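You operate a simulated robot arm through the tools that you are given. There is no shell and no other tool. Be economical: measure what you need, move in short steps, check, and stop when the job is done.

You are at the controls of a simulated robot arm. One attempt, no reset.

Task
Take the polish jar and leave it on the third shelf from the top of the blue rack. Then take the small light board and put it on the cream top. Then take the green plug and put it on the lower shelf of the wooden bench. The order counts. Set down upright: polish jar, small light board.

The check looks at the end state, three seconds after you hand in, the way a careful person would. Anything else that was tipped, shoved, dropped, spilled or broken makes it a failure.

Robot
A 7-joint arm with a two-finger parallel gripper on a trunk, on a base that drives. Base frame: it is fixed to the floor where the robot stands at the start and does not move with it; the origin is under the middle of the robot, x ahead of it, y to its left, z up; the surface under the hand at the start is at about z = 900. Units: mm, rad, N and s.
With the tool pointing down near the work surface it reaches from about 360 to 800 mm from the robot's upright axis, wherever it stands. Its first joint turns from -2.496 to 2.496 rad. Places, roughly: cream top [-3600, -3400, 1200]; green plug (5x4x4 cm) [700, -2100, 900]; lower shelf of the wooden bench [500, -1200, 300]; small light board [750, -1750, 1000]; third shelf of the blue rack [700, 900, 900]. Payload 3 kg.
Tool frame: the origin (TCP) lies between the finger pads and is the grasp point; the fingertips stand 30 mm ahead of it; z points along the fingers, y is the line along which they close. Largest opening 110 mm; finger width 20, thickness 10; the body of the gripper, 48 by 112 mm, starts 55 mm behind the TCP.
Orientation is that of the tool frame in the base frame, as [roll, pitch, yaw] about the fixed x, y, z axes, in that order (R = Rz(yaw) Ry(pitch) Rx(roll)). With the fingers straight down and closing along the base's y, the tool's x points along the base's -x, its y along +y and its z along -z.

Tools
- The arm moves only by the tool play_rows. Its argument "rows" is a list of rows, each a list of 7 numbers: the shift along the tool's x, y, z in mm, then the turn, a rotation vector about the tool's x, y, z in rad, then the closure, from 0 (fully open) to 1 (shut). In form: [[tx, ty, tz, wx, wy, wz, jaw], ...]. A call has 1 to 10 rows; each row shifts and turns the commanded pose from where the row before left it, along the tool's axes as they then stand. A row lasts 0.2 s, in which the tool goes at most 50 mm and 0.15 rad; a call with a longer step from one row to the next is refused whole, and so is a gripper value outside its range. Where a pose cannot be reached the arm comes as near as it can. A force on the tool above 40 N (or 10 N above the force at the start of the call, whichever is more), or a blocked arm, ends the call early, and 0.2 s more pass. The fingers move at their own pace (about 153 mm/s each) and stop on an object; they squeeze with about 34 N. The grip force told is the motor's: it shows also when the fingers shut on nothing. Time passes only in rows, and 0.2 s behind the last, so rows that do not move let the fingers close. It gives the time, the measured TCP pose, the force on the tool (base axes), the opening and the grip force at its end, in the units of the frame above (readings bear some noise), with the torque about the TCP (base axes, N m) and any sound that the robot's microphone picked up, and new pictures: "pictures" is both (left out), scene, wrist or none.
- Cameras (640 x 400 px; columns grow to the right, rows downward): "scene" is now at [536.9, -18.6, 1257]; the picture's right is [0.01, -0.95, 0.30], its down [-0.69, 0.21, 0.69] and it looks along [-0.73, -0.21, -0.65] (base axes); focal length 214 px, centre (320, 200). "wrist" rides on the gripper at [72, 17, -103] in the tool frame; the picture's right is [-0.23, 0.97, 0.00], its down [-0.76, -0.18, -0.62] and it looks along [-0.61, -0.14, 0.78] (tool axes); focal length 222 px, centre (320, 200). There is no depth. A picture from a camera that has moved, and an enlarged one, comes with that camera's place and axes in the base frame and with its lens.
- slide_trunk(by): slides the trunk up (or, below 0, down) by that many mm; the arm and the scene camera ride with it, the base frame stays. It gives what a move gives, with no picture.
- drive_base(legs): drives the robot by 1 to 6 legs, each [ahead, turn to the left] in mm and rad, along the robot's own axes; the way and the turn of a leg run together, so that a leg with both is an arc; at most 1500 mm and 3.142 rad a leg. The arm and the cameras ride along, it lands a little off, and it stops where it bumps. It gives what a move gives, and a new picture of the scene camera.
- head_to(pan, tilt): turns the head with the scene camera to pan (to the left, within 1.396 rad either way) and tilt (down, from -0.506 to 1.204), counted from straight ahead of the robot. It gives what a move gives, and a new picture of the scene camera.
- enlarge(camera, box): a new picture of the part [left, top, right, bottom] of that camera's present view, enlarged. No time passes.
- finish_job(): hands the job in; it is judged then, once.

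Go step by step. Nothing tells you exact positions but the pictures and the camera data: compare them with the known pose of the tool, close in by small moves and look again before you grip or let go. The budget is 165 turns and 260 pictures, counting those below and the enlarged ones. Unless the task says otherwise, let go and move clear before handing in, and close with one line.

The tools are called by a JSON object that holds its "name" and its "arguments". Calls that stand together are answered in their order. play_rows: Moves the arm, as the interface text tells. Its arguments: {"type":"object","properties":{"rows":{"type":"array","items":{"type":"array","items":{"type":"number"}}},"pictures":{"type":"string","enum":["both","scene","wrist","none"]}},"required":["rows"]} The other tools are called the same way: slide_trunk (by) slides the trunk up or down; drive_base (legs) drives the base; head_to (pan, tilt) turns the head that bears the scene camera; enlarge (camera, box) takes an enlarged picture of a part of a camera's view; finish_job () hands the job in.

At the start:

```text
time: 0.0
position: [500.3, 5.3, 1204.7]
tcp_rot: [-3.141, 0.0, -3.134]
force: [-0.3, -0.3, -1.1]
ft_torque: [0.02, 0.02, 0.0]
opening: 110.0
finger_force: 0.1
trunk travel left (down, up): [-375.0, 115.0]
robot x, y, heading: [2.0, -8.8, 0.002]
head pan, tilt: [-0.307, 0.813]
```

scene: 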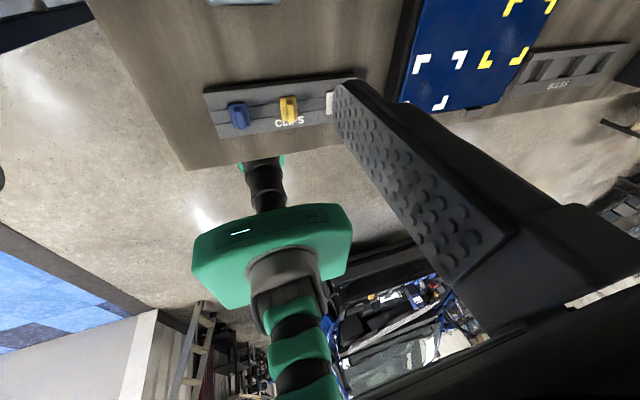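
wrist: 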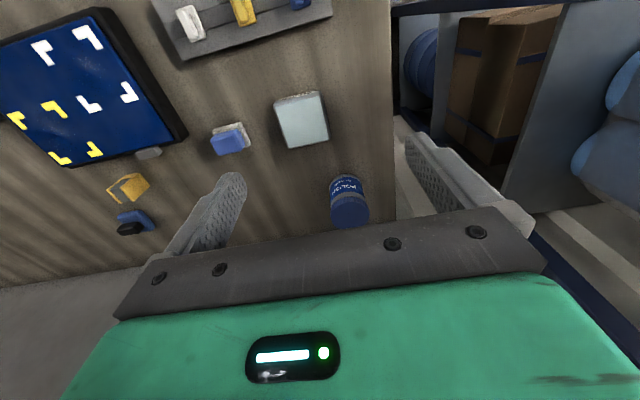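

I see the blue polish jar on the table under the wrist camera; the scene camera data look odd. I'll turn the head to straight ahead to check the scene camera, and enlarge the wrist view of the jar.

{"name": "head_to", "arguments": {"pan": 0, "tilt": 0.7}}

{"name": "enlarge", "arguments": {"camera": "wrist", "box": [160, 60, 480, 260]}}

```text
time: 0.8
position: [498.9, 4.0, 1204.7]
tcp_rot: [-3.141, 0.001, -3.138]
force: [0.3, 0.4, 0.8]
ft_torque: [-0.03, -0.01, 0.01]
opening: 109.6
finger_force: 0.1
trunk travel left (down, up): [-375.0, 115.0]
robot x, y, heading: [-1.0, -8.7, 0.0]
head pan, tilt: [0.0, 0.7]
camera scene: at [546.1, 5.3, 1248.9], right [0.01, -1.0, 0.0], down [-0.76, 0.0, 0.64], along [-0.64, 0.0, -0.76], focal length 214 px, centre (320, 200)
```

scene: 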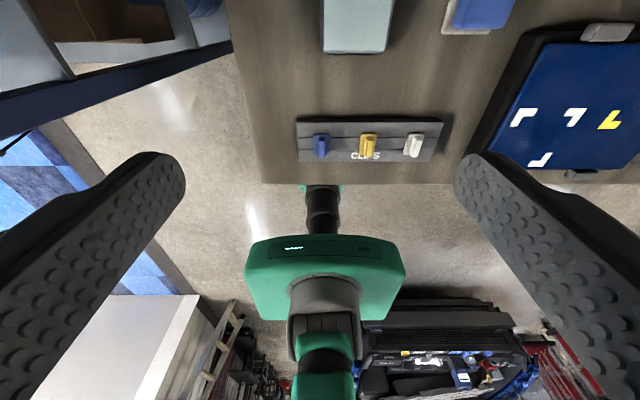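

```text
2.00 times, centred on (320, 160) of wrist
camera zoom: at [426.7, 20.7, 1309.1], right [0.22, 0.98, 0.0], down [0.76, -0.17, 0.62], along [0.61, -0.14, -0.78], focal length 444 px, centre (320, 280)
```

zoom: 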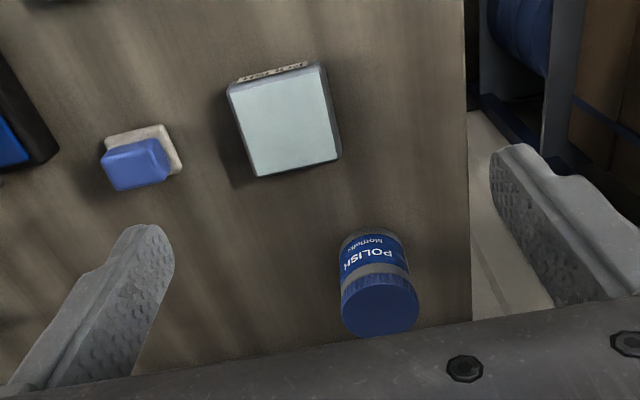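

The scene camera hangs ahead of the robot and looks down; tilt below zero should look forward. I'll tilt it forward to triangulate the jar.

{"name": "head_to", "arguments": {"pan": 0, "tilt": -0.3}}

```text
time: 2.1
position: [500.5, 4.8, 1204.2]
tcp_rot: [-3.141, -0.001, -3.133]
force: [-0.5, 0.3, -0.6]
ft_torque: [0.01, 0.0, -0.04]
opening: 109.9
finger_force: 0.0
trunk travel left (down, up): [-375.0, 115.0]
robot x, y, heading: [1.0, -13.0, 0.003]
head pan, tilt: [0.0, -0.3]
camera scene: at [635.4, 6.1, 1255.2], right [0.01, -1.0, 0.0], down [-0.96, -0.01, -0.29], along [0.29, 0.0, -0.96], focal length 214 px, centre (320, 200)
```

scene: 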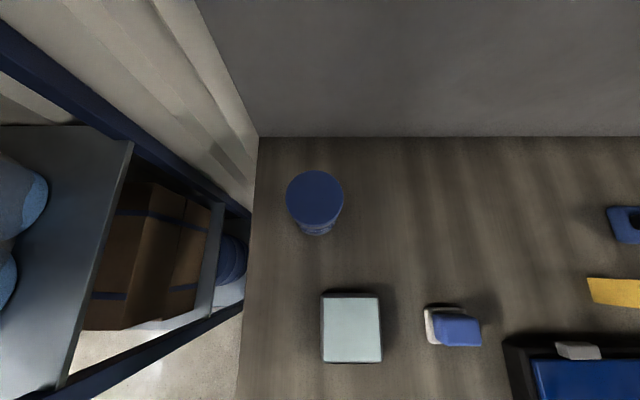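

Jar cap sits about [710, 12, ~1005], ~70 mm wide. Next I look at the rack to decide how to hold it.

{"name": "head_to", "arguments": {"pan": 1.3, "tilt": -0.5}}

```text
time: 3.5
position: [496.6, 2.9, 1199.8]
tcp_rot: [-3.138, -0.021, -3.135]
force: [-59.7, -17.1, -132.5]
ft_torque: [-5.92, 12.41, 1.36]
opening: 110.1
finger_force: 0.1
trunk travel left (down, up): [-375.0, 115.0]
robot x, y, heading: [-2.9, -7.3, 0.002]
head pan, tilt: [1.3, -0.499]
camera scene: at [640.9, 68.9, 1289.1], right [-0.02, -0.49, -0.87], down [-0.93, 0.33, -0.17], along [0.37, 0.81, -0.46], focal length 214 px, centre (320, 200)
```

scene: 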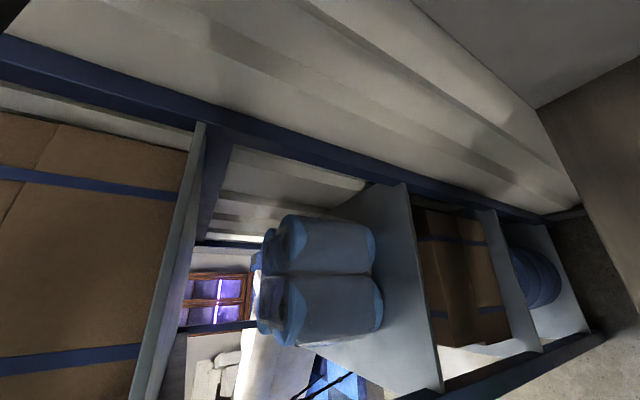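

The head bumped the gripper (large force), so I'll bring it back to centre right away. The rack's third shelf is around z≈915, its near end at y≈345, x from ≈477 to ≈845, open toward −x.

{"name": "head_to", "arguments": {"pan": 0, "tilt": -0.3}}

{"name": "play_rows", "arguments": {"rows": [[40, 0, 0, 0, 0, 0, 0], [40, 0, 0, 0, 0, 0, 0]], "pictures": "scene"}}

```text
time: 5.0
position: [501.9, 4.3, 1206.1]
tcp_rot: [-3.141, 0.0, -3.137]
force: [0.3, 0.1, -0.8]
ft_torque: [-0.02, -0.03, 0.01]
opening: 110.1
finger_force: 0.1
trunk travel left (down, up): [-375.0, 115.0]
robot x, y, heading: [3.8, -12.3, -0.002]
head pan, tilt: [0.0, -0.3]
camera scene: at [635.9, 6.2, 1255.9], right [0.01, -1.0, 0.0], down [-0.95, -0.01, -0.3], along [0.3, 0.0, -0.95], focal length 214 px, centre (320, 200)
```

scene: 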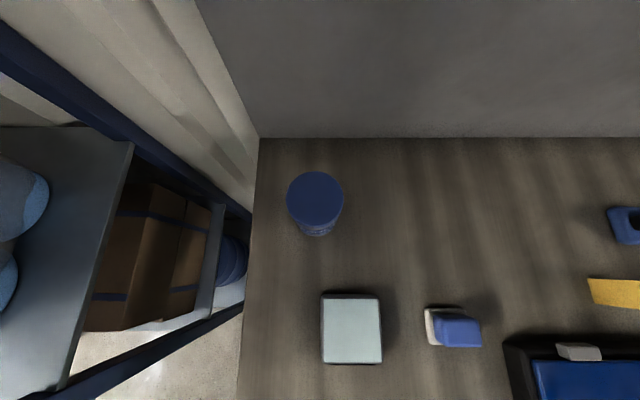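

```text
time: 5.6
position: [417.2, 3.8, 1206.1]
tcp_rot: [-3.141, -0.001, -3.135]
force: [0.1, 0.3, -0.6]
ft_torque: [0.01, -0.01, 0.01]
opening: 110.0
finger_force: 0.2
trunk travel left (down, up): [-375.0, 115.0]
robot x, y, heading: [-3.0, -8.4, 0.0]
head pan, tilt: [0.0, -0.3]
camera scene: at [553.9, 5.2, 1255.9], right [0.01, -1.0, 0.0], down [-0.96, -0.01, -0.29], along [0.29, 0.0, -0.96], focal length 214 px, centre (320, 200)
```

scene: 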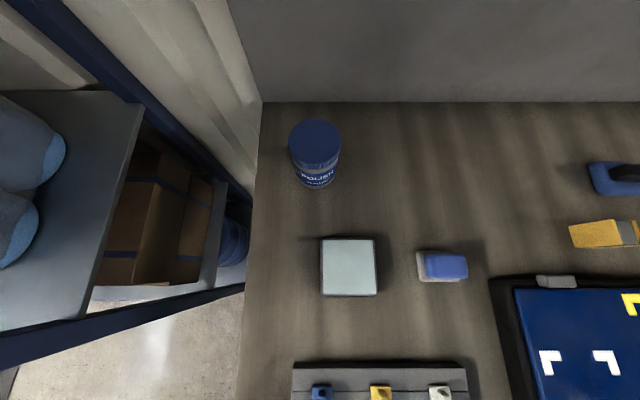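

The scene camera actually rides with the hand, mounted on its forward side, so I must mind its bulk. I'll tilt the tool about 34° forward (clears the back wall, suits the shelf) and move to a pre-grasp behind and above the jar.

{"name": "play_rows", "arguments": {"rows": [[0, 0, 0, 0, -0.15, 0, 0], [0, 0, 0, 0, -0.15, 0, 0], [0, 0, 0, 0, -0.15, 0, 0], [0, 0, 0, 0, -0.15, 0, 0], [-20.5, 1.6, 43.6, 0, 0, 0, 0], [-20.5, 1.6, 43.6, 0, 0, 0, 0], [-20.5, 1.6, 43.6, 0, 0, 0, 0], [-20.5, 1.6, 43.6, 0, 0, 0, 0], [-20.5, 1.6, 43.6, 0, 0, 0, 0]]}}

```text
time: 7.6
position: [628.3, 13.7, 1081.0]
tcp_rot: [-3.141, 0.599, -3.137]
force: [-0.7, 0.4, 0.5]
ft_torque: [-0.03, -0.01, -0.01]
opening: 109.7
finger_force: 0.3
trunk travel left (down, up): [-375.0, 115.0]
robot x, y, heading: [-4.5, -9.4, 0.0]
head pan, tilt: [0.0, -0.3]
camera scene: at [710.9, 14.2, 1199.3], right [0.01, -1.0, 0.0], down [-0.62, 0.0, -0.78], along [0.78, 0.0, -0.62], focal length 214 px, centre (320, 200)
camera wrist: at [508.9, 29.0, 1126.9], right [0.18, 0.97, 0.13], down [0.28, -0.18, 0.94], along [0.94, -0.14, -0.3], focal length 222 px, centre (320, 200)
```

scene: 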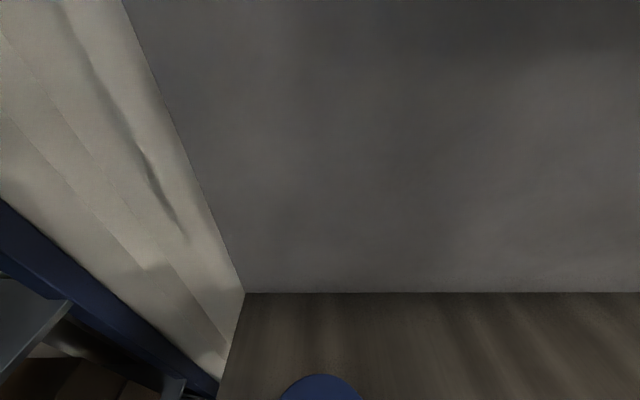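
wrist: 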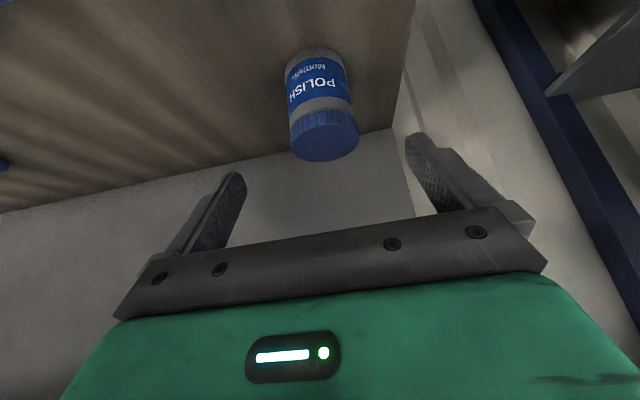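

The jar lines up with the finger mid-line at about [712, 13]. I'll advance to a TCP height of 980 so the palm keeps clear of the lid, then check before closing.

{"name": "play_rows", "arguments": {"rows": [[-12, -1, 0, 0, 0, 0, 0], [0, 0, 40, 0, 0, 0, 0], [0, 0, 40, 0, 0, 0, 0], [0, 0, 30, 0, 0, 0, 0], [0, 0, 21, 0, 0, 0, 0]]}}

```text
time: 8.8
position: [712.1, 13.9, 979.8]
tcp_rot: [-3.141, 0.598, -3.134]
force: [-0.4, 1.1, 0.9]
ft_torque: [0.0, 0.01, -0.01]
opening: 110.1
finger_force: 0.1
trunk travel left (down, up): [-375.0, 115.0]
robot x, y, heading: [0.3, -7.9, 0.005]
head pan, tilt: [0.0, -0.3]
camera scene: at [795.3, 14.0, 1097.1], right [0.01, -1.0, 0.0], down [-0.62, 0.0, -0.78], along [0.78, 0.01, -0.62], focal length 214 px, centre (320, 200)
camera wrist: at [593.3, 28.7, 1024.8], right [0.18, 0.98, 0.13], down [0.28, -0.18, 0.94], along [0.94, -0.14, -0.3], focal length 222 px, centre (320, 200)
```

scene: 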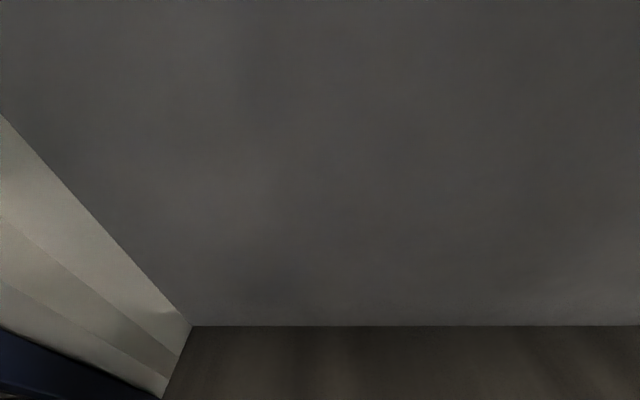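
wrist: 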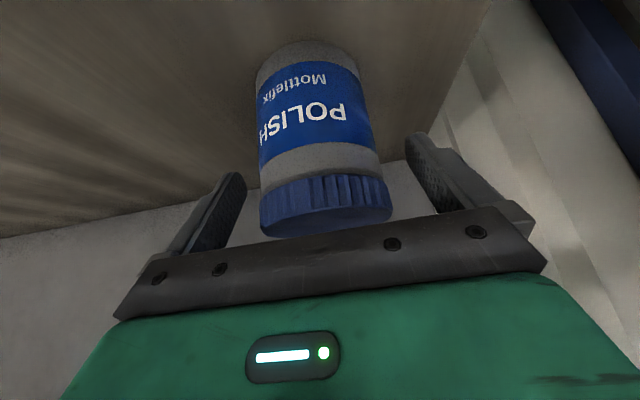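

The jar is between the fingers, maybe 6 mm further out than the TCP. I nudge forward and close.

{"name": "play_rows", "arguments": {"rows": [[-5, 0, 3.4, 0, 0, 0, 0], [0, 0, 0, 0, 0, 0, 0.5], [0, 0, 0, 0, 0, 0, 1], [0, 0, 0, 0, 0, 0, 1], [0, 0, 0, 0, 0, 0, 1]], "pictures": "wrist"}}

```text
time: 10.0
position: [717.2, 13.6, 981.2]
tcp_rot: [3.141, 0.6, -3.135]
force: [2.3, -1.2, 0.5]
ft_torque: [0.08, -0.11, -0.02]
opening: 71.2
finger_force: 34.6
trunk travel left (down, up): [-375.0, 115.0]
robot x, y, heading: [3.4, -10.5, -0.001]
head pan, tilt: [0.0, -0.3]
camera wrist: at [599.0, 29.1, 1025.8], right [0.18, 0.97, 0.13], down [0.28, -0.18, 0.94], along [0.94, -0.14, -0.3], focal length 222 px, centre (320, 200)
```

wrist: 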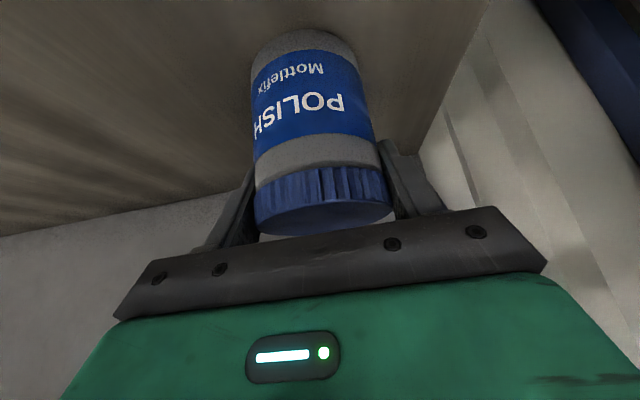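

Jar is gripped (71 mm). Lift it and retract.

{"name": "play_rows", "arguments": {"rows": [[-11, 0, -16.5, 0, 0, 0, 1], [-22, 0, -33, 0, 0, 0, 1], [-22, 0, -33, 0, 0, 0, 1], [-22, 0, -33, 0, 0, 0, 1], [-22, 0, -33, 0, 0, 0, 1], [33, 0, -22.6, 0, 0, 0, 1], [33, 0, -22.6, 0, 0, 0, 1], [33, 0, -22.6, 0, 0, 0, 1], [33, 0, -22.6, 0, 0, 0, 1]]}}

```text
time: 11.7
position: [618.8, 13.9, 1157.2]
tcp_rot: [-3.14, 0.585, -3.135]
force: [-12.7, 0.4, -23.6]
ft_torque: [-0.03, -1.34, 0.02]
opening: 0.2
finger_force: 34.6
trunk travel left (down, up): [-375.0, 115.0]
robot x, y, heading: [-2.1, -10.3, -0.002]
head pan, tilt: [0.0, -0.3]
stopped in row 8: the force on the tool passed its limit at 50 N (the readings are from after the stop); the commanded pose is now the measured one
camera scene: at [704.1, 14.4, 1272.9], right [0.01, -1.0, 0.0], down [-0.64, 0.0, -0.77], along [0.77, 0.0, -0.64], focal length 214 px, centre (320, 200)
camera wrist: at [501.5, 29.2, 1204.6], right [0.18, 0.97, 0.13], down [0.29, -0.18, 0.94], along [0.94, -0.14, -0.32], focal length 222 px, centre (320, 200)
```

scene: 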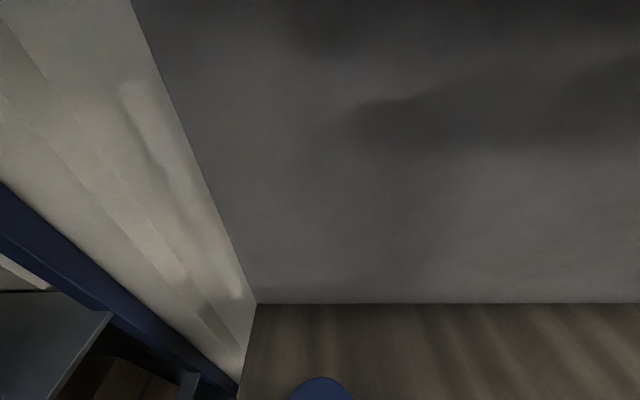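
wrist: 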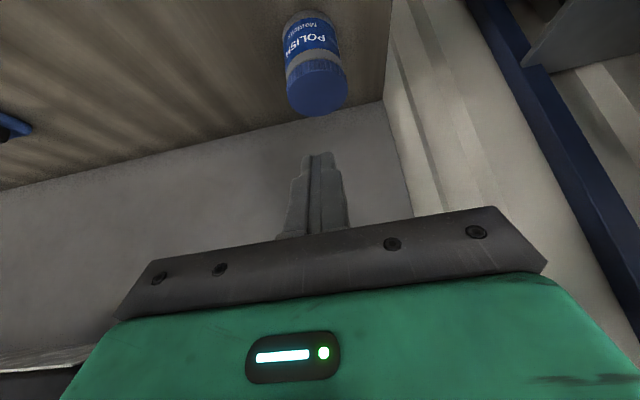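

The jar slipped out and still stands upright where it was (~[711, 12]); something also pressed the hand from above. I back down a little, reopen, and look upward with the head camera.

{"name": "play_rows", "arguments": {"rows": [[16.5, 0, 24.7, 0, 0, 0, 0], [16.5, 0, 24.7, 0, 0, 0, 0]], "pictures": "none"}}

{"name": "head_to", "arguments": {"pan": 0, "tilt": -0.5}}

```text
time: 12.3
position: [622.9, 13.5, 1100.0]
tcp_rot: [3.141, 0.593, -3.134]
force: [0.6, -0.1, 0.3]
ft_torque: [0.0, -0.03, -0.01]
opening: 109.9
finger_force: 0.0
trunk travel left (down, up): [-375.0, 115.0]
robot x, y, heading: [-1.4, -12.1, -0.001]
head pan, tilt: [0.0, -0.3]
```

```text
time: 13.1
position: [621.0, 13.8, 1100.9]
tcp_rot: [3.14, 0.591, -3.136]
force: [-0.5, -0.2, -0.1]
ft_torque: [-0.02, 0.01, 0.01]
opening: 110.0
finger_force: 0.0
trunk travel left (down, up): [-375.0, 115.0]
robot x, y, heading: [0.0, -7.6, -0.004]
head pan, tilt: [0.0, -0.499]
camera scene: at [711.3, 15.2, 1235.7], right [0.01, -1.0, 0.0], down [-0.46, 0.0, -0.89], along [0.89, 0.01, -0.46], focal length 214 px, centre (320, 200)
```

scene: 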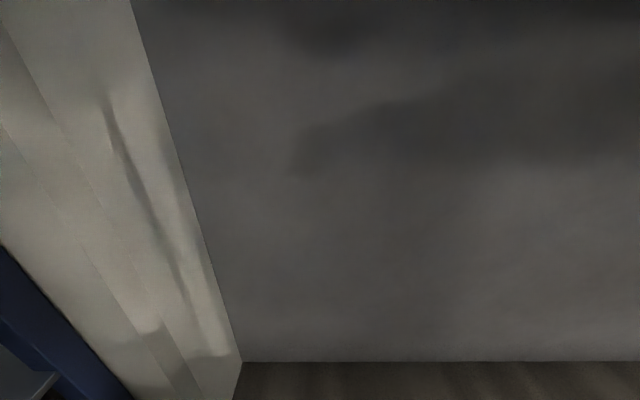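

There seems to be an overhang above the table, so I'll keep the hand lower. I go back in for a lower, squarer grip.

{"name": "play_rows", "arguments": {"rows": [[-3, -1, 40, 0, 0, 0, 0], [0, 0, 40, 0, 0, 0, 0], [0, 0, 40, 0, 0, 0, 0], [0, 0, 20, 0, 0, 0, 0], [0, 0, 10, 0, 0, 0, 0], [0, 0, 6, 0, 0, 0, 0]], "pictures": "wrist"}}

{"name": "enlarge", "arguments": {"camera": "wrist", "box": [200, 100, 460, 260]}}

```text
time: 14.4
position: [711.2, 12.4, 973.7]
tcp_rot: [3.14, 0.593, -3.137]
force: [-0.7, 0.5, 0.4]
ft_torque: [0.02, -0.03, -0.03]
opening: 109.9
finger_force: 0.0
trunk travel left (down, up): [-375.0, 115.0]
robot x, y, heading: [0.1, -8.6, -0.0]
head pan, tilt: [0.0, -0.499]
camera wrist: at [592.5, 28.3, 1019.6], right [0.18, 0.97, 0.13], down [0.29, -0.18, 0.94], along [0.94, -0.14, -0.31], focal length 222 px, centre (320, 200)
```

wrist: 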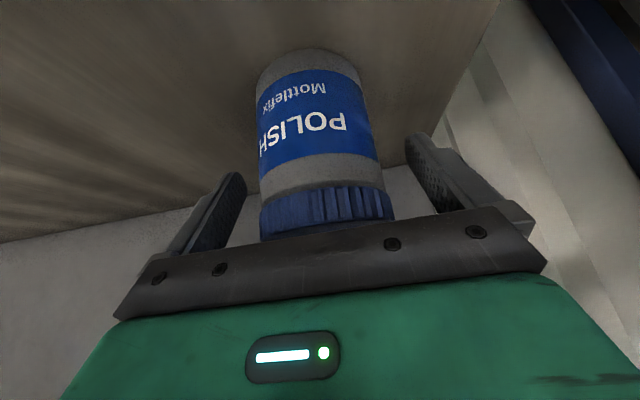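

```text
2.46 times, centred on (330, 180) of wrist
camera zoom: at [592.5, 28.3, 1019.6], right [0.18, 0.97, 0.13], down [0.29, -0.18, 0.94], along [0.94, -0.14, -0.31], focal length 547 px, centre (295, 249)
```

zoom: 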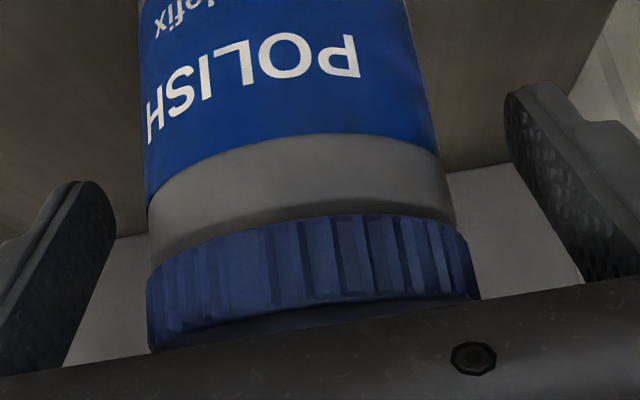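

Placement looks clean. Close and lift slowly, watching the opening.

{"name": "play_rows", "arguments": {"rows": [[0, 0, 0, 0, 0, 0, 0.4], [0, 0, 0, 0, 0, 0, 1], [0, 0, 0, 0, 0, 0, 1], [0, 0, 0, 0, 0, 0, 1], [-1, 0, -2, 0, 0, 0, 1], [-2, 0, -3, 0, 0, 0, 1], [-3, 0, -4, 0, 0, 0, 1], [-3, 0, -4, 0, 0, 0, 1]], "pictures": "wrist"}}

```text
time: 16.2
position: [712.0, 12.2, 988.5]
tcp_rot: [3.141, 0.593, -3.135]
force: [0.7, -1.0, -4.4]
ft_torque: [-0.02, 0.05, -0.01]
opening: 70.9
finger_force: 33.7
trunk travel left (down, up): [-375.0, 115.0]
robot x, y, heading: [2.1, -10.8, 0.007]
head pan, tilt: [0.0, -0.499]
camera wrist: at [593.6, 28.6, 1035.1], right [0.18, 0.97, 0.13], down [0.29, -0.18, 0.94], along [0.94, -0.14, -0.31], focal length 222 px, centre (320, 200)
```

wrist: 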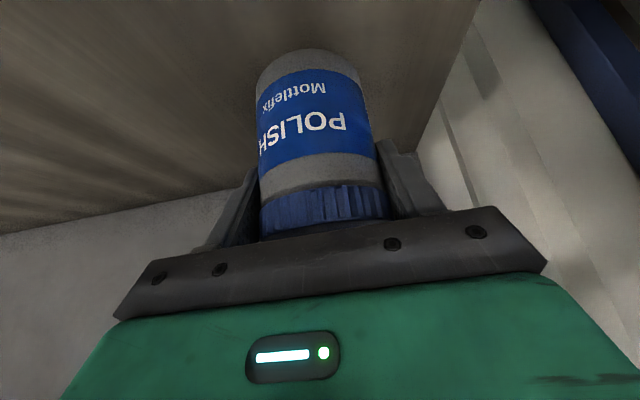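

The jar now rides with the hand (weight ~4.4 N). Continue slowly up to about z 1080.

{"name": "play_rows", "arguments": {"rows": [[-4, 0, -6, 0, 0, 0, 1], [-5, 0, -8, 0, 0, 0, 1], [-6, 0, -9, 0, 0, 0, 1], [-6, 0, -9, 0, 0, 0, 1], [-6, 0, -9, 0, 0, 0, 1], [-6, 0, -9, 0, 0, 0, 1], [-6, 0, -9, 0, 0, 0, 1], [-6, 0, -9, 0, 0, 0, 1], [-5, 0, -7, 0, 0, 0, 1], [-3, 0, -4, 0, 0, 0, 1]], "pictures": "wrist"}}

```text
time: 18.4
position: [711.6, 12.7, 1083.7]
tcp_rot: [-3.141, 0.59, -3.136]
force: [0.0, -0.6, -4.4]
ft_torque: [0.0, 0.06, -0.04]
opening: 71.2
finger_force: 33.9
trunk travel left (down, up): [-375.0, 115.0]
robot x, y, heading: [5.0, -9.0, -0.0]
head pan, tilt: [0.0, -0.499]
camera wrist: at [593.1, 28.4, 1129.9], right [0.18, 0.97, 0.13], down [0.29, -0.18, 0.94], along [0.94, -0.14, -0.31], focal length 222 px, centre (320, 200)
```

wrist: 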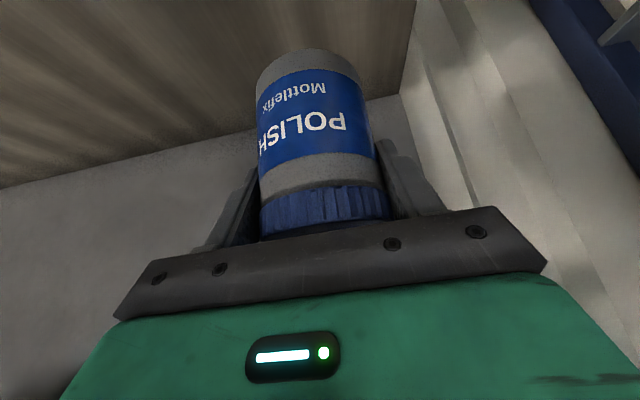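

Held firmly. Now retract toward the robot.

{"name": "play_rows", "arguments": {"rows": [[8, 0, -5.5, 0, 0, 0, 1], [17, 0, -11, 0, 0, 0, 1], [25, 0, -16.8, 0, 0, 0, 1], [25, 0, -16.8, 0, 0, 0, 1], [25, 0, -16.8, 0, 0, 0, 1], [25, 0, -16.8, 0, 0, 0, 1], [25, 0, -16.8, 0, 0, 0, 1], [25, 0, -16.8, 0, 0, 0, 1], [25, 0, -16.8, 0, 0, 0, 1], [17, 0, -11, 0, 0, 0, 1]], "pictures": "both"}}

```text
time: 20.6
position: [472.3, 13.3, 1097.2]
tcp_rot: [3.141, 0.59, -3.136]
force: [0.6, 1.5, -5.6]
ft_torque: [0.01, 0.04, -0.02]
opening: 71.0
finger_force: 33.4
out of reach, approached as far as the arm can: row 9, 10
trunk travel left (down, up): [-375.0, 115.0]
robot x, y, heading: [-1.7, -8.8, 0.0]
head pan, tilt: [0.0, -0.499]
camera scene: at [562.9, 14.3, 1230.9], right [0.01, -1.0, 0.0], down [-0.46, 0.0, -0.89], along [0.89, 0.01, -0.46], focal length 214 px, centre (320, 200)
camera wrist: at [354.7, 29.1, 1142.6], right [0.18, 0.97, 0.13], down [0.29, -0.18, 0.94], along [0.94, -0.14, -0.31], focal length 222 px, centre (320, 200)
```

scene: 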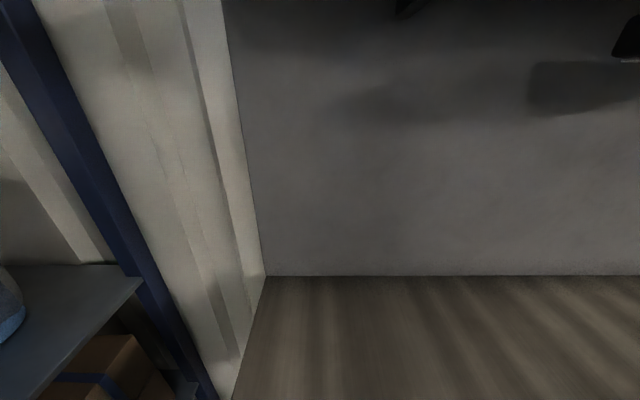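
wrist: 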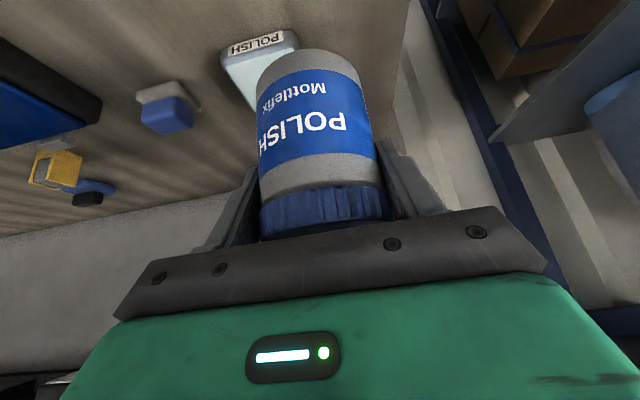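

The jar is in hand, clear of the table. I back the robot 300 mm, turn left, drive along the rack front, and turn to face it.

{"name": "drive_base", "arguments": {"legs": [[-300, 0], [0, 1.571]]}}

```text
time: 26.4
position: [-295.7, 470.9, 1097.0]
tcp_rot: [-3.139, 0.59, -1.619]
force: [-2.3, -0.2, -5.0]
ft_torque: [-0.05, -0.09, -0.04]
opening: 70.9
finger_force: 33.7
trunk travel left (down, up): [-375.0, 115.0]
robot x, y, heading: [-249.7, -5.8, 1.534]
head pan, tilt: [0.0, -0.499]
stopped in leg 2: the robot was blocked; the commanded pose is now the measured one
camera scene: at [-291.4, 560.8, 1232.0], right [1.0, -0.05, 0.0], down [-0.02, -0.46, -0.89], along [0.04, 0.89, -0.46], focal length 214 px, centre (320, 200)
```

scene: 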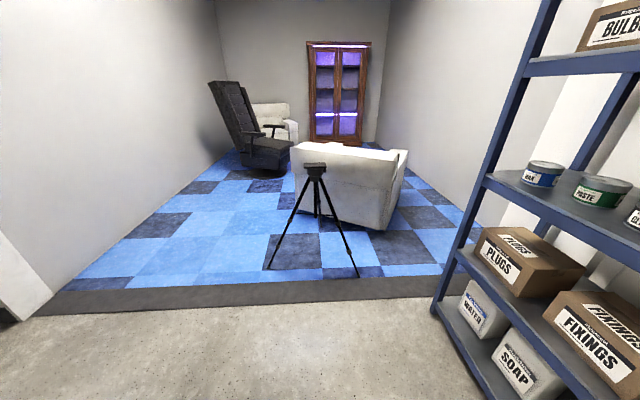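

The robot stopped at about 1.52–1.53 rad of turn, near enough. I see the rack front at x≈484 from y≈345 to 1400, the third shelf being the one with the cans (z≈890). I drive along it.

{"name": "drive_base", "arguments": {"legs": [[400, 0]]}}

```text
time: 28.9
position: [-281.1, 875.7, 1098.7]
tcp_rot: [3.141, 0.59, -1.616]
force: [0.3, -0.5, -4.0]
ft_torque: [-0.02, -0.03, 0.01]
opening: 71.2
finger_force: 34.2
trunk travel left (down, up): [-375.0, 115.0]
robot x, y, heading: [-236.0, 395.9, 1.54]
head pan, tilt: [0.0, -0.499]
camera scene: at [-277.4, 964.9, 1232.0], right [1.0, -0.05, 0.0], down [-0.02, -0.46, -0.89], along [0.04, 0.89, -0.46], focal length 214 px, centre (320, 200)
```

scene: 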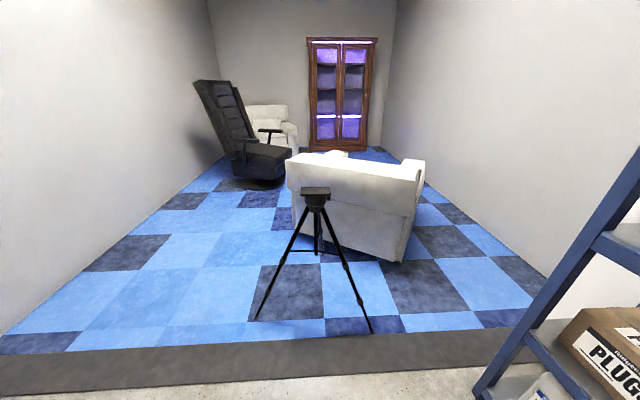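

Continue ahead about 430 mm, then turn right to face the rack.

{"name": "drive_base", "arguments": {"legs": [[430, 0], [0, -1.54]]}}

```text
time: 35.0
position: [253.1, 931.2, 1097.9]
tcp_rot: [3.14, 0.589, -3.07]
force: [-0.2, -2.2, -3.9]
ft_torque: [0.04, 0.02, 0.03]
opening: 70.8
finger_force: 34.9
trunk travel left (down, up): [-375.0, 115.0]
robot x, y, heading: [-220.7, 878.4, 0.062]
head pan, tilt: [0.0, -0.499]
stopped in leg 2: the robot was blocked; the commanded pose is now the measured one
camera scene: at [343.1, 937.6, 1233.2], right [0.07, -1.0, 0.0], down [-0.46, -0.03, -0.89], along [0.88, 0.07, -0.46], focal length 214 px, centre (320, 200)
```

scene: 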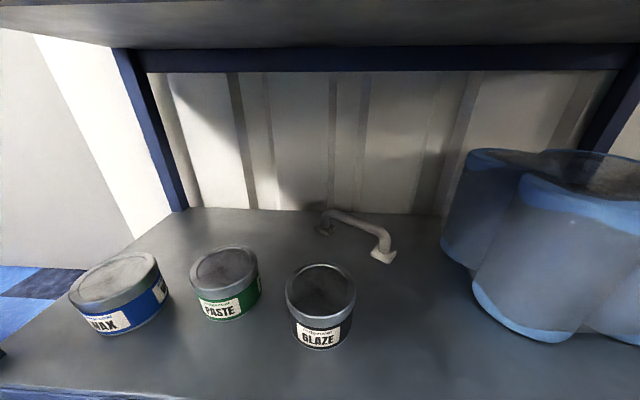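

Good view: between the GLAZE can (ends at y≈895) and the jugs (from y≈670) there's a free spot, about [575, 785]. I shift the hand sideways and a little lower first, still in front of the rack.

{"name": "play_rows", "arguments": {"rows": [[3.8, -10, 5.7, 0, 0, 0, 1], [3.8, -20, 5.7, 0, 0, 0, 1], [3.8, -20, 5.7, 0, 0, 0, 1], [3.8, -20, 5.7, 0, 0, 0, 1], [3.8, -20, 5.7, 0, 0, 0, 1], [3.8, -20, 5.7, 0, 0, 0, 1], [3.8, -20, 5.7, 0, 0, 0, 1], [3.8, -15, 5.7, 0, 0, 0, 1]], "pictures": "both"}}

```text
time: 36.8
position: [267.2, 787.2, 1044.6]
tcp_rot: [-3.141, 0.59, -3.067]
force: [-0.7, -0.1, -4.4]
ft_torque: [-0.03, 0.06, 0.01]
opening: 71.0
finger_force: 34.0
out of reach, approached as far as the arm can: row 3
trunk travel left (down, up): [-375.0, 115.0]
robot x, y, heading: [-221.2, 880.2, 0.058]
head pan, tilt: [0.0, -0.499]
camera scene: at [357.2, 795.2, 1178.8], right [0.07, -1.0, 0.0], down [-0.46, -0.03, -0.89], along [0.88, 0.07, -0.46], focal length 214 px, centre (320, 200)
camera wrist: at [148.3, 795.6, 1090.6], right [0.12, 0.99, 0.13], down [0.3, -0.16, 0.94], along [0.95, -0.07, -0.31], focal length 222 px, centre (320, 200)
```

scene: 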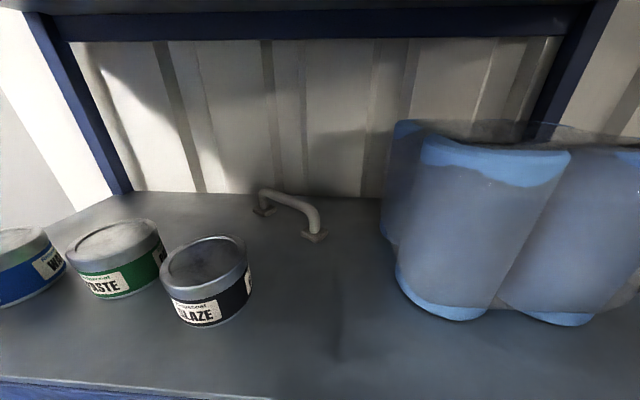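
wrist: 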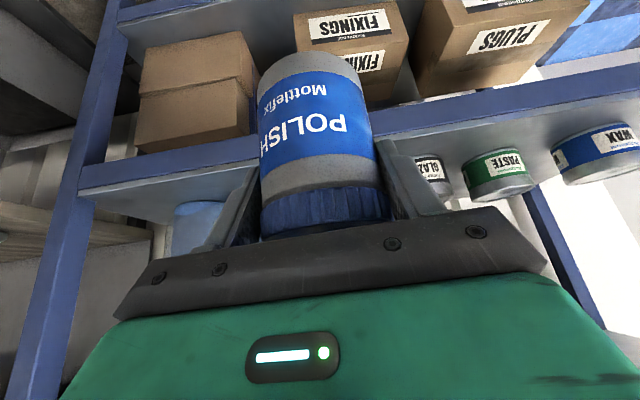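

Triangulating gives the shelf surface at z≈904, front edge x≈460, free gap y≈690–904. I drive 150 mm ahead.

{"name": "drive_base", "arguments": {"legs": [[150, 0]]}}

```text
time: 38.1
position: [418.8, 796.9, 1044.7]
tcp_rot: [-3.142, 0.589, -3.068]
force: [-0.6, 0.0, -4.1]
ft_torque: [-0.03, 0.02, 0.01]
opening: 70.8
finger_force: 34.3
trunk travel left (down, up): [-375.0, 115.0]
robot x, y, heading: [-72.7, 887.4, 0.059]
head pan, tilt: [0.0, -0.499]
camera scene: at [508.9, 803.6, 1179.3], right [0.07, -1.0, 0.0], down [-0.46, -0.03, -0.89], along [0.88, 0.07, -0.46], focal length 214 px, centre (320, 200)
```

scene: 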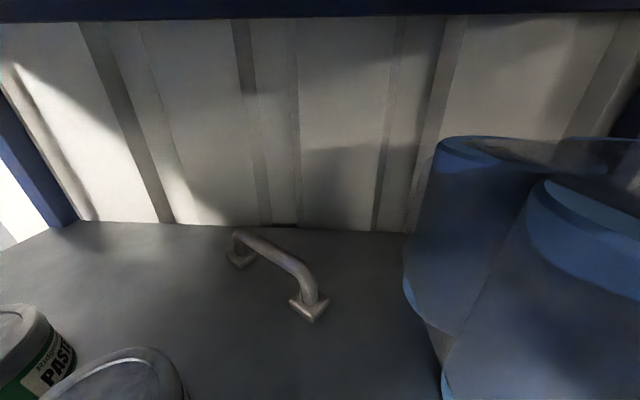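

Clear ahead. I move the jar forward about 130 mm over the shelf.

{"name": "play_rows", "arguments": {"rows": [[-10, -1, 6.7, 0, 0, 0, 1], [-18, -1, 12, 0, 0, 0, 1], [-18, -1, 12, 0, 0, 0, 1], [-18, -1, 12, 0, 0, 0, 1], [-18, -1, 12, 0, 0, 0, 1], [-18, -1, 12, 0, 0, 0, 1], [-8, 0, 5.4, 0, 0, 0, 1], [5.6, 0, 8.3, 0, 0, 0, 1], [8.3, 0, 12.5, 0, 0, 0, 1], [8.3, 0, 12.5, 0, 0, 0, 1]]}}

```text
time: 40.4
position: [549.8, 800.8, 1005.5]
tcp_rot: [3.142, 0.593, -3.07]
force: [-0.4, -0.8, -4.9]
ft_torque: [0.04, 0.03, 0.0]
opening: 71.0
finger_force: 34.1
trunk travel left (down, up): [-375.0, 115.0]
robot x, y, heading: [-66.3, 891.1, 0.059]
head pan, tilt: [0.0, -0.499]
camera scene: at [639.3, 807.8, 1140.4], right [0.07, -1.0, 0.0], down [-0.46, -0.03, -0.89], along [0.88, 0.07, -0.46], focal length 214 px, centre (320, 200)
camera wrist: at [430.5, 808.6, 1051.9], right [0.12, 0.98, 0.13], down [0.3, -0.16, 0.94], along [0.95, -0.07, -0.31], focal length 222 px, centre (320, 200)
```

scene: 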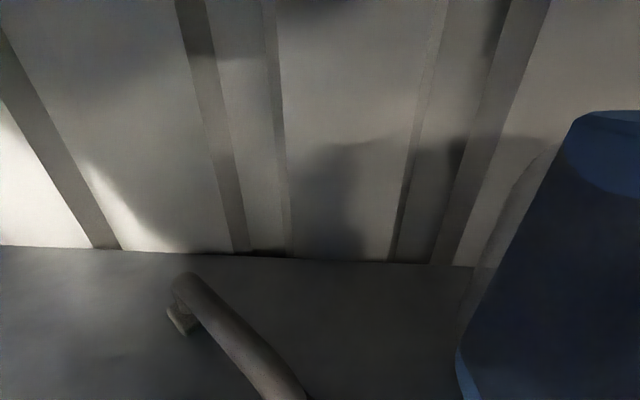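
wrist: 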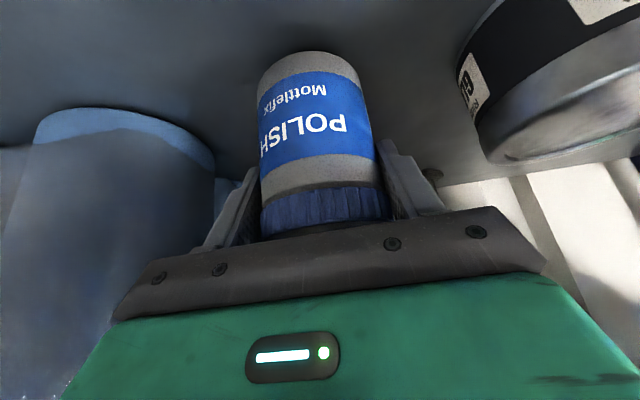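

Jar is over a clear spot with jugs and GLAZE can on either side. Lower gently.

{"name": "play_rows", "arguments": {"rows": [[2.8, 0, 4.15, 0, 0, 0, 1], [2.8, 0, 4.15, 0, 0, 0, 1], [2.8, 0, 4.15, 0, 0, 0, 1], [2.8, 0, 4.15, 0, 0, 0, 1], [1.1, 0, 1.65, 0, 0, 0, 1], [1.1, 0, 1.65, 0, 0, 0, 1]], "pictures": "wrist"}}

```text
time: 41.8
position: [548.6, 800.1, 983.7]
tcp_rot: [3.142, 0.594, -3.067]
force: [0.1, -1.1, 34.5]
ft_torque: [-0.01, -0.34, -0.01]
opening: 70.9
finger_force: 34.0
trunk travel left (down, up): [-375.0, 115.0]
robot x, y, heading: [-72.1, 892.6, 0.056]
head pan, tilt: [0.0, -0.499]
camera wrist: at [429.5, 807.8, 1029.1], right [0.12, 0.98, 0.13], down [0.29, -0.16, 0.94], along [0.95, -0.07, -0.31], focal length 222 px, centre (320, 200)
```

wrist: 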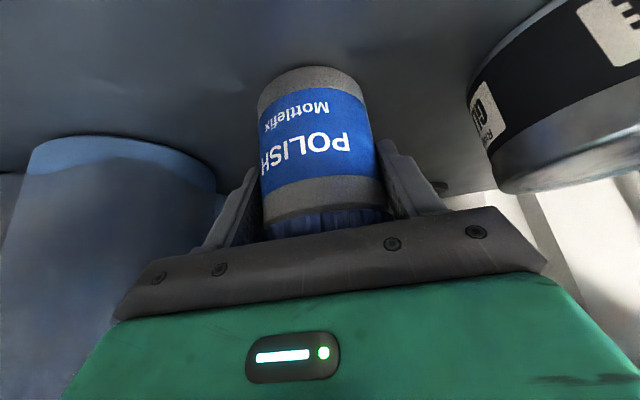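

The jar is seated on the shelf. Open slowly and back out along the tool axis.

{"name": "play_rows", "arguments": {"rows": [[-1, 0, -1.5, 0, 0, 0, 1], [0, 0, 0, 0, 0, 0, 0.6], [0, 0, 0, 0, 0, 0, 0], [0, 0, 0, 0, 0, 0, 0], [0, 0, -10, 0, 0, 0, 0], [0, 0, -25, 0, 0, 0, 0], [0, 0, -30, 0, 0, 0, 0], [0, 0, -30, 0, 0, 0, 0], [10, 0, -30, 0, 0, 0, 0]]}}

```text
time: 43.8
position: [472.7, 794.2, 1082.5]
tcp_rot: [-3.141, 0.593, -3.068]
force: [0.5, 0.0, 0.0]
ft_torque: [-0.01, 0.0, -0.01]
opening: 109.8
finger_force: 0.1
trunk travel left (down, up): [-375.0, 115.0]
robot x, y, heading: [-71.9, 889.5, 0.057]
head pan, tilt: [0.0, -0.499]
camera scene: at [562.4, 800.9, 1216.8], right [0.07, -1.0, 0.0], down [-0.46, -0.03, -0.89], along [0.89, 0.06, -0.46], focal length 214 px, centre (320, 200)
camera wrist: at [353.7, 801.7, 1127.9], right [0.12, 0.98, 0.13], down [0.3, -0.16, 0.94], along [0.95, -0.07, -0.31], focal length 222 px, centre (320, 200)
```

scene: 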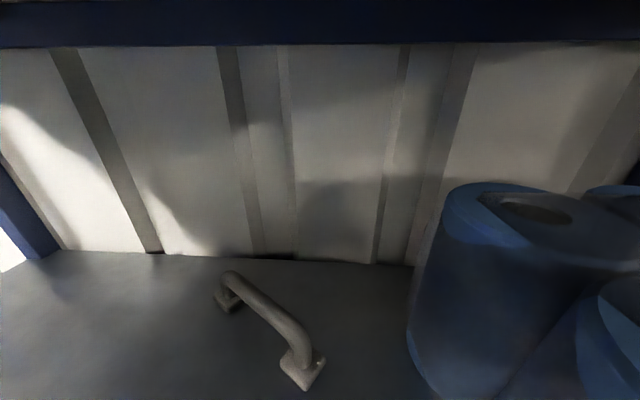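
wrist: 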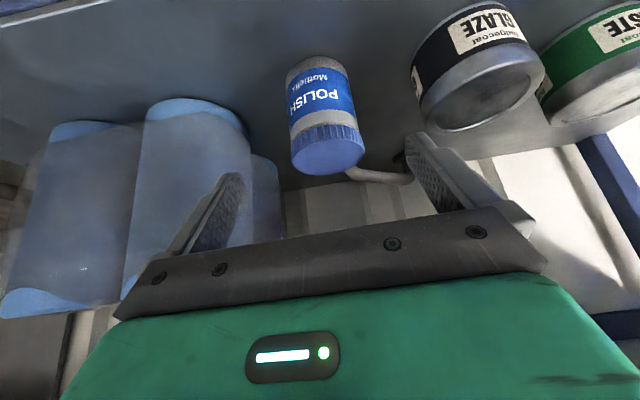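

The jar stands upright on the third shelf. I back away from the rack and turn right to look along the room toward −y.

{"name": "drive_base", "arguments": {"legs": [[-330, 0], [0, -1.6]]}}

```text
time: 49.9
position: [-492.4, 323.3, 1080.5]
tcp_rot: [-3.141, 0.591, 1.644]
force: [-0.4, 0.5, 0.7]
ft_torque: [-0.01, 0.03, -0.05]
opening: 110.1
finger_force: 0.0
trunk travel left (down, up): [-375.0, 115.0]
robot x, y, heading: [-348.5, 867.3, -1.504]
head pan, tilt: [0.0, -0.499]
camera scene: at [-486.3, 233.6, 1215.4], right [-1.0, -0.07, 0.0], down [-0.03, 0.46, -0.89], along [0.07, -0.88, -0.46], focal length 214 px, centre (320, 200)
```

scene: 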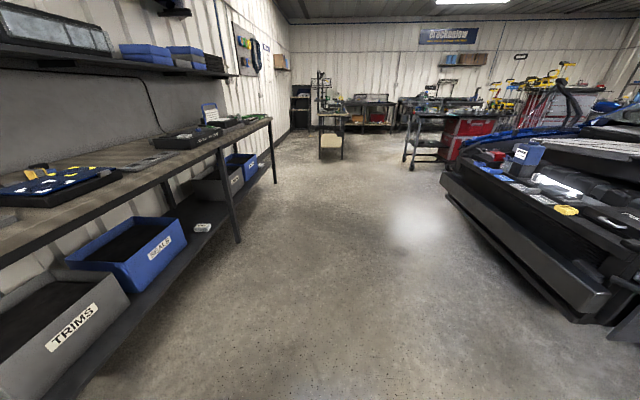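

The bench runs along the left with a lower shelf of bins, and an overhead shelf above it. Let me enlarge the bench part.

{"name": "enlarge", "arguments": {"camera": "scene", "box": [140, 60, 300, 160]}}

{"name": "enlarge", "arguments": {"camera": "scene", "box": [300, 60, 640, 272]}}

```text
4.00 times, centred on (220, 110) of scene
camera zoom: at [-486.3, 233.6, 1215.4], right [-1.0, -0.07, 0.0], down [-0.03, 0.46, -0.89], along [0.07, -0.88, -0.46], focal length 858 px, centre (720, 560)
```

zoom: 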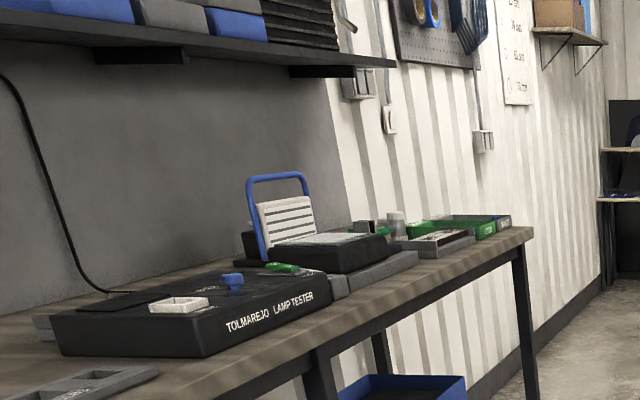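

```text
1.88 times, centred on (470, 166) of scene
camera zoom: at [-486.3, 233.6, 1215.4], right [-1.0, -0.07, 0.0], down [-0.03, 0.46, -0.89], along [0.07, -0.88, -0.46], focal length 404 px, centre (38, 264)
```

zoom: 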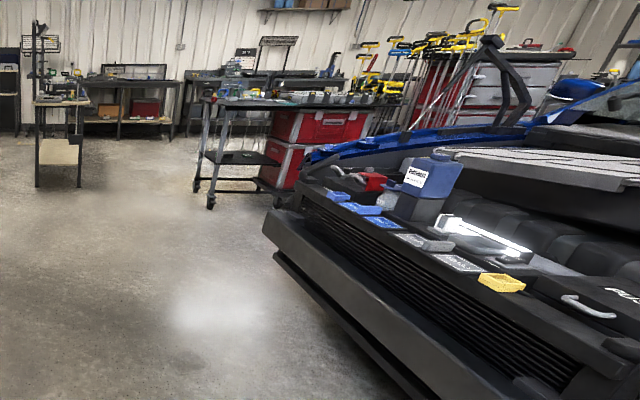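

Corridor is clear. I drive along the bench to about y = −1650 and turn to face it.

{"name": "drive_base", "arguments": {"legs": [[1300, 0], [1250, 0]]}}

```text
time: 62.4
position: [-245.4, -2235.4, 1082.3]
tcp_rot: [3.14, 0.59, 1.695]
force: [0.6, -0.6, -0.3]
ft_torque: [0.0, 0.0, -0.02]
opening: 109.9
finger_force: 0.2
trunk travel left (down, up): [-375.0, 115.0]
robot x, y, heading: [-126.0, -1681.0, -1.454]
head pan, tilt: [0.0, -0.499]
camera scene: at [-233.4, -2323.1, 1216.1], right [-0.99, -0.12, 0.0], down [-0.06, 0.46, -0.89], along [0.11, -0.88, -0.46], focal length 214 px, centre (320, 200)
```

scene: 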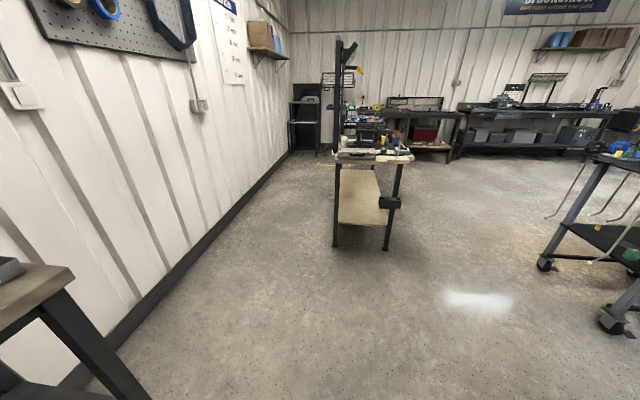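

Hand will swing over the bench, so I first retract it a bit, then turn left to face the bench.

{"name": "play_rows", "arguments": {"rows": [[20, 0, -14, 0, 0, 0, 0], [25, 0, -17, 0, 0, 0, 0], [13, 0, -9, 0, 0, 0, 0]], "pictures": "none"}}

{"name": "drive_base", "arguments": {"legs": [[0, 1.45]]}}

```text
time: 63.1
position: [-252.3, -2164.7, 1085.5]
tcp_rot: [-3.141, 0.591, 1.698]
force: [-0.9, -0.9, -0.1]
ft_torque: [0.01, -0.02, 0.01]
opening: 109.9
finger_force: 0.0
trunk travel left (down, up): [-375.0, 115.0]
robot x, y, heading: [-124.9, -1682.5, -1.451]
head pan, tilt: [0.0, -0.499]
```

```text
time: 67.2
position: [340.6, -1866.7, 1083.6]
tcp_rot: [3.141, 0.591, -3.135]
force: [-0.5, -0.2, -1.5]
ft_torque: [0.02, -0.06, -0.04]
opening: 109.9
finger_force: 0.1
trunk travel left (down, up): [-375.0, 115.0]
robot x, y, heading: [-124.2, -1730.5, -0.002]
head pan, tilt: [0.0, -0.499]
camera scene: at [431.3, -1865.0, 1218.1], right [0.01, -1.0, 0.0], down [-0.46, 0.0, -0.89], along [0.89, 0.01, -0.46], focal length 214 px, centre (320, 200)
```

scene: 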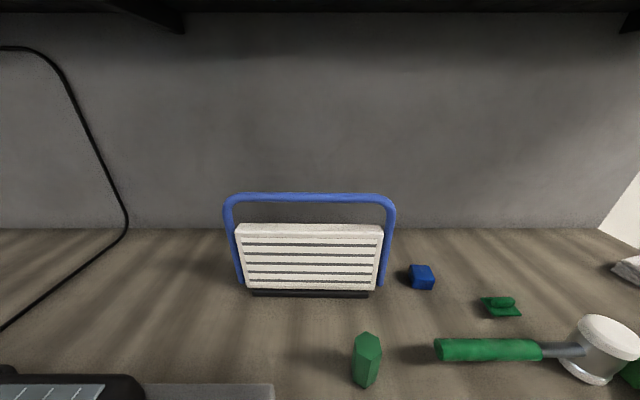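

The light board (white slatted panel with a blue carrying bar) stands at about [690, −1840]. I zoom in on it and the green items.

{"name": "enlarge", "arguments": {"camera": "scene", "box": [210, 180, 410, 305]}}

{"name": "enlarge", "arguments": {"camera": "scene", "box": [340, 240, 596, 400]}}

```text
3.20 times, centred on (310, 242) of scene
camera zoom: at [431.3, -1865.0, 1218.1], right [0.01, -1.0, 0.0], down [-0.46, 0.0, -0.89], along [0.89, 0.01, -0.46], focal length 686 px, centre (352, 64)
```

zoom: 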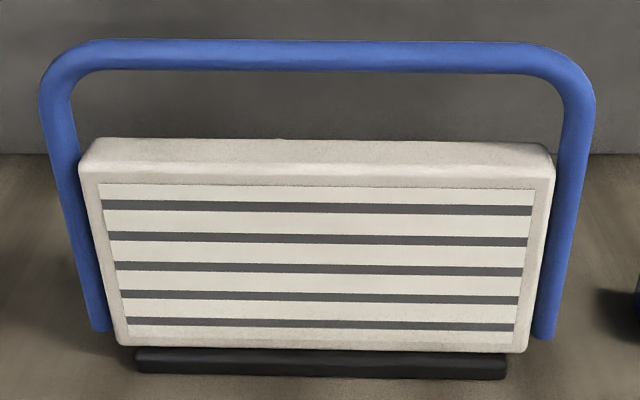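

```text
2.50 times, centred on (468, 320) of scene
camera zoom: at [431.3, -1865.0, 1218.1], right [0.01, -1.0, 0.0], down [-0.46, 0.0, -0.89], along [0.89, 0.01, -0.46], focal length 536 px, centre (-50, -100)
```

zoom: 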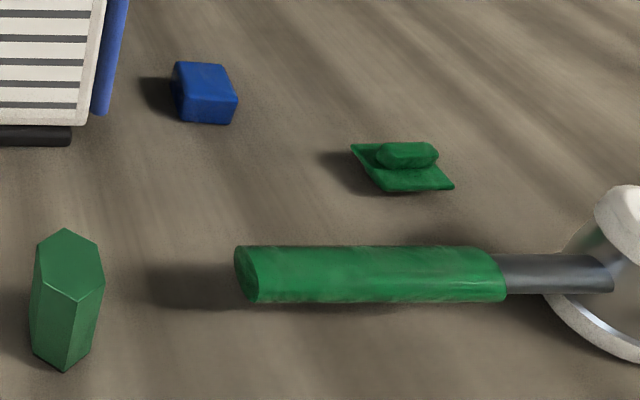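

The bar is at about [702, −1847, 1083]. I rotate the hand 90° about its own axis so the fingers straddle the bar (closing fore-aft).

{"name": "play_rows", "arguments": {"rows": [[0, 0, 0, 0, 0, 0.15, 0], [0, 0, 0, 0, 0, 0.15, 0], [0, 0, 0, 0, 0, 0.15, 0], [0, 0, 0, 0, 0, 0.15, 0], [0, 0, 0, 0, 0, 0.15, 0], [0, 0, 0, 0, 0, 0.15, 0], [0, 0, 0, 0, 0, 0.15, 0], [0, 0, 0, 0, 0, 0.15, 0], [0, 0, 0, 0, 0, 0.15, 0], [0, 0, 0, 0, 0, 0.15, 0]]}}

```text
time: 69.4
position: [340.9, -1866.0, 1084.3]
tcp_rot: [2.552, 0.038, 1.637]
force: [0.3, 1.0, 0.4]
ft_torque: [0.03, 0.01, 0.01]
opening: 110.0
finger_force: 0.1
trunk travel left (down, up): [-375.0, 115.0]
robot x, y, heading: [-123.0, -1728.7, -0.007]
head pan, tilt: [0.0, -0.499]
camera scene: at [316.6, -2015.3, 1140.7], right [-0.83, -0.08, -0.56], down [0.21, 0.88, -0.43], along [0.52, -0.47, -0.71], focal length 214 px, centre (320, 200)
camera wrist: at [292.6, -1793.2, 1177.1], right [0.82, -0.15, 0.55], down [-0.44, -0.78, 0.45], along [0.36, -0.61, -0.71], focal length 222 px, centre (320, 200)
```

scene: 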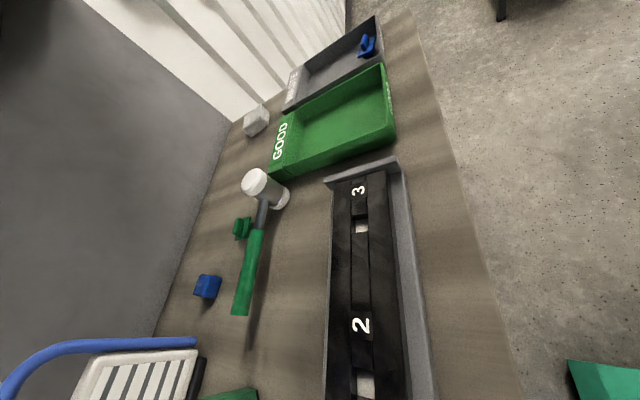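
wrist: 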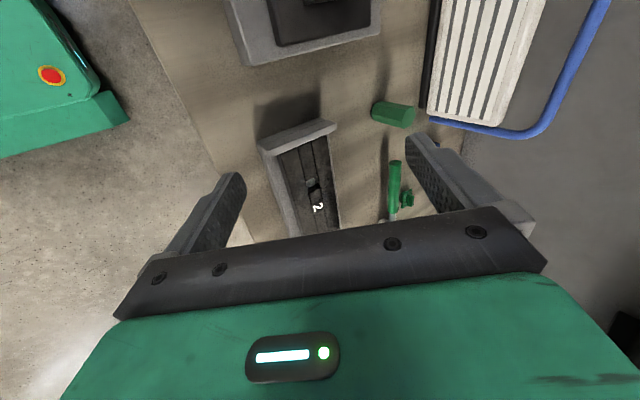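

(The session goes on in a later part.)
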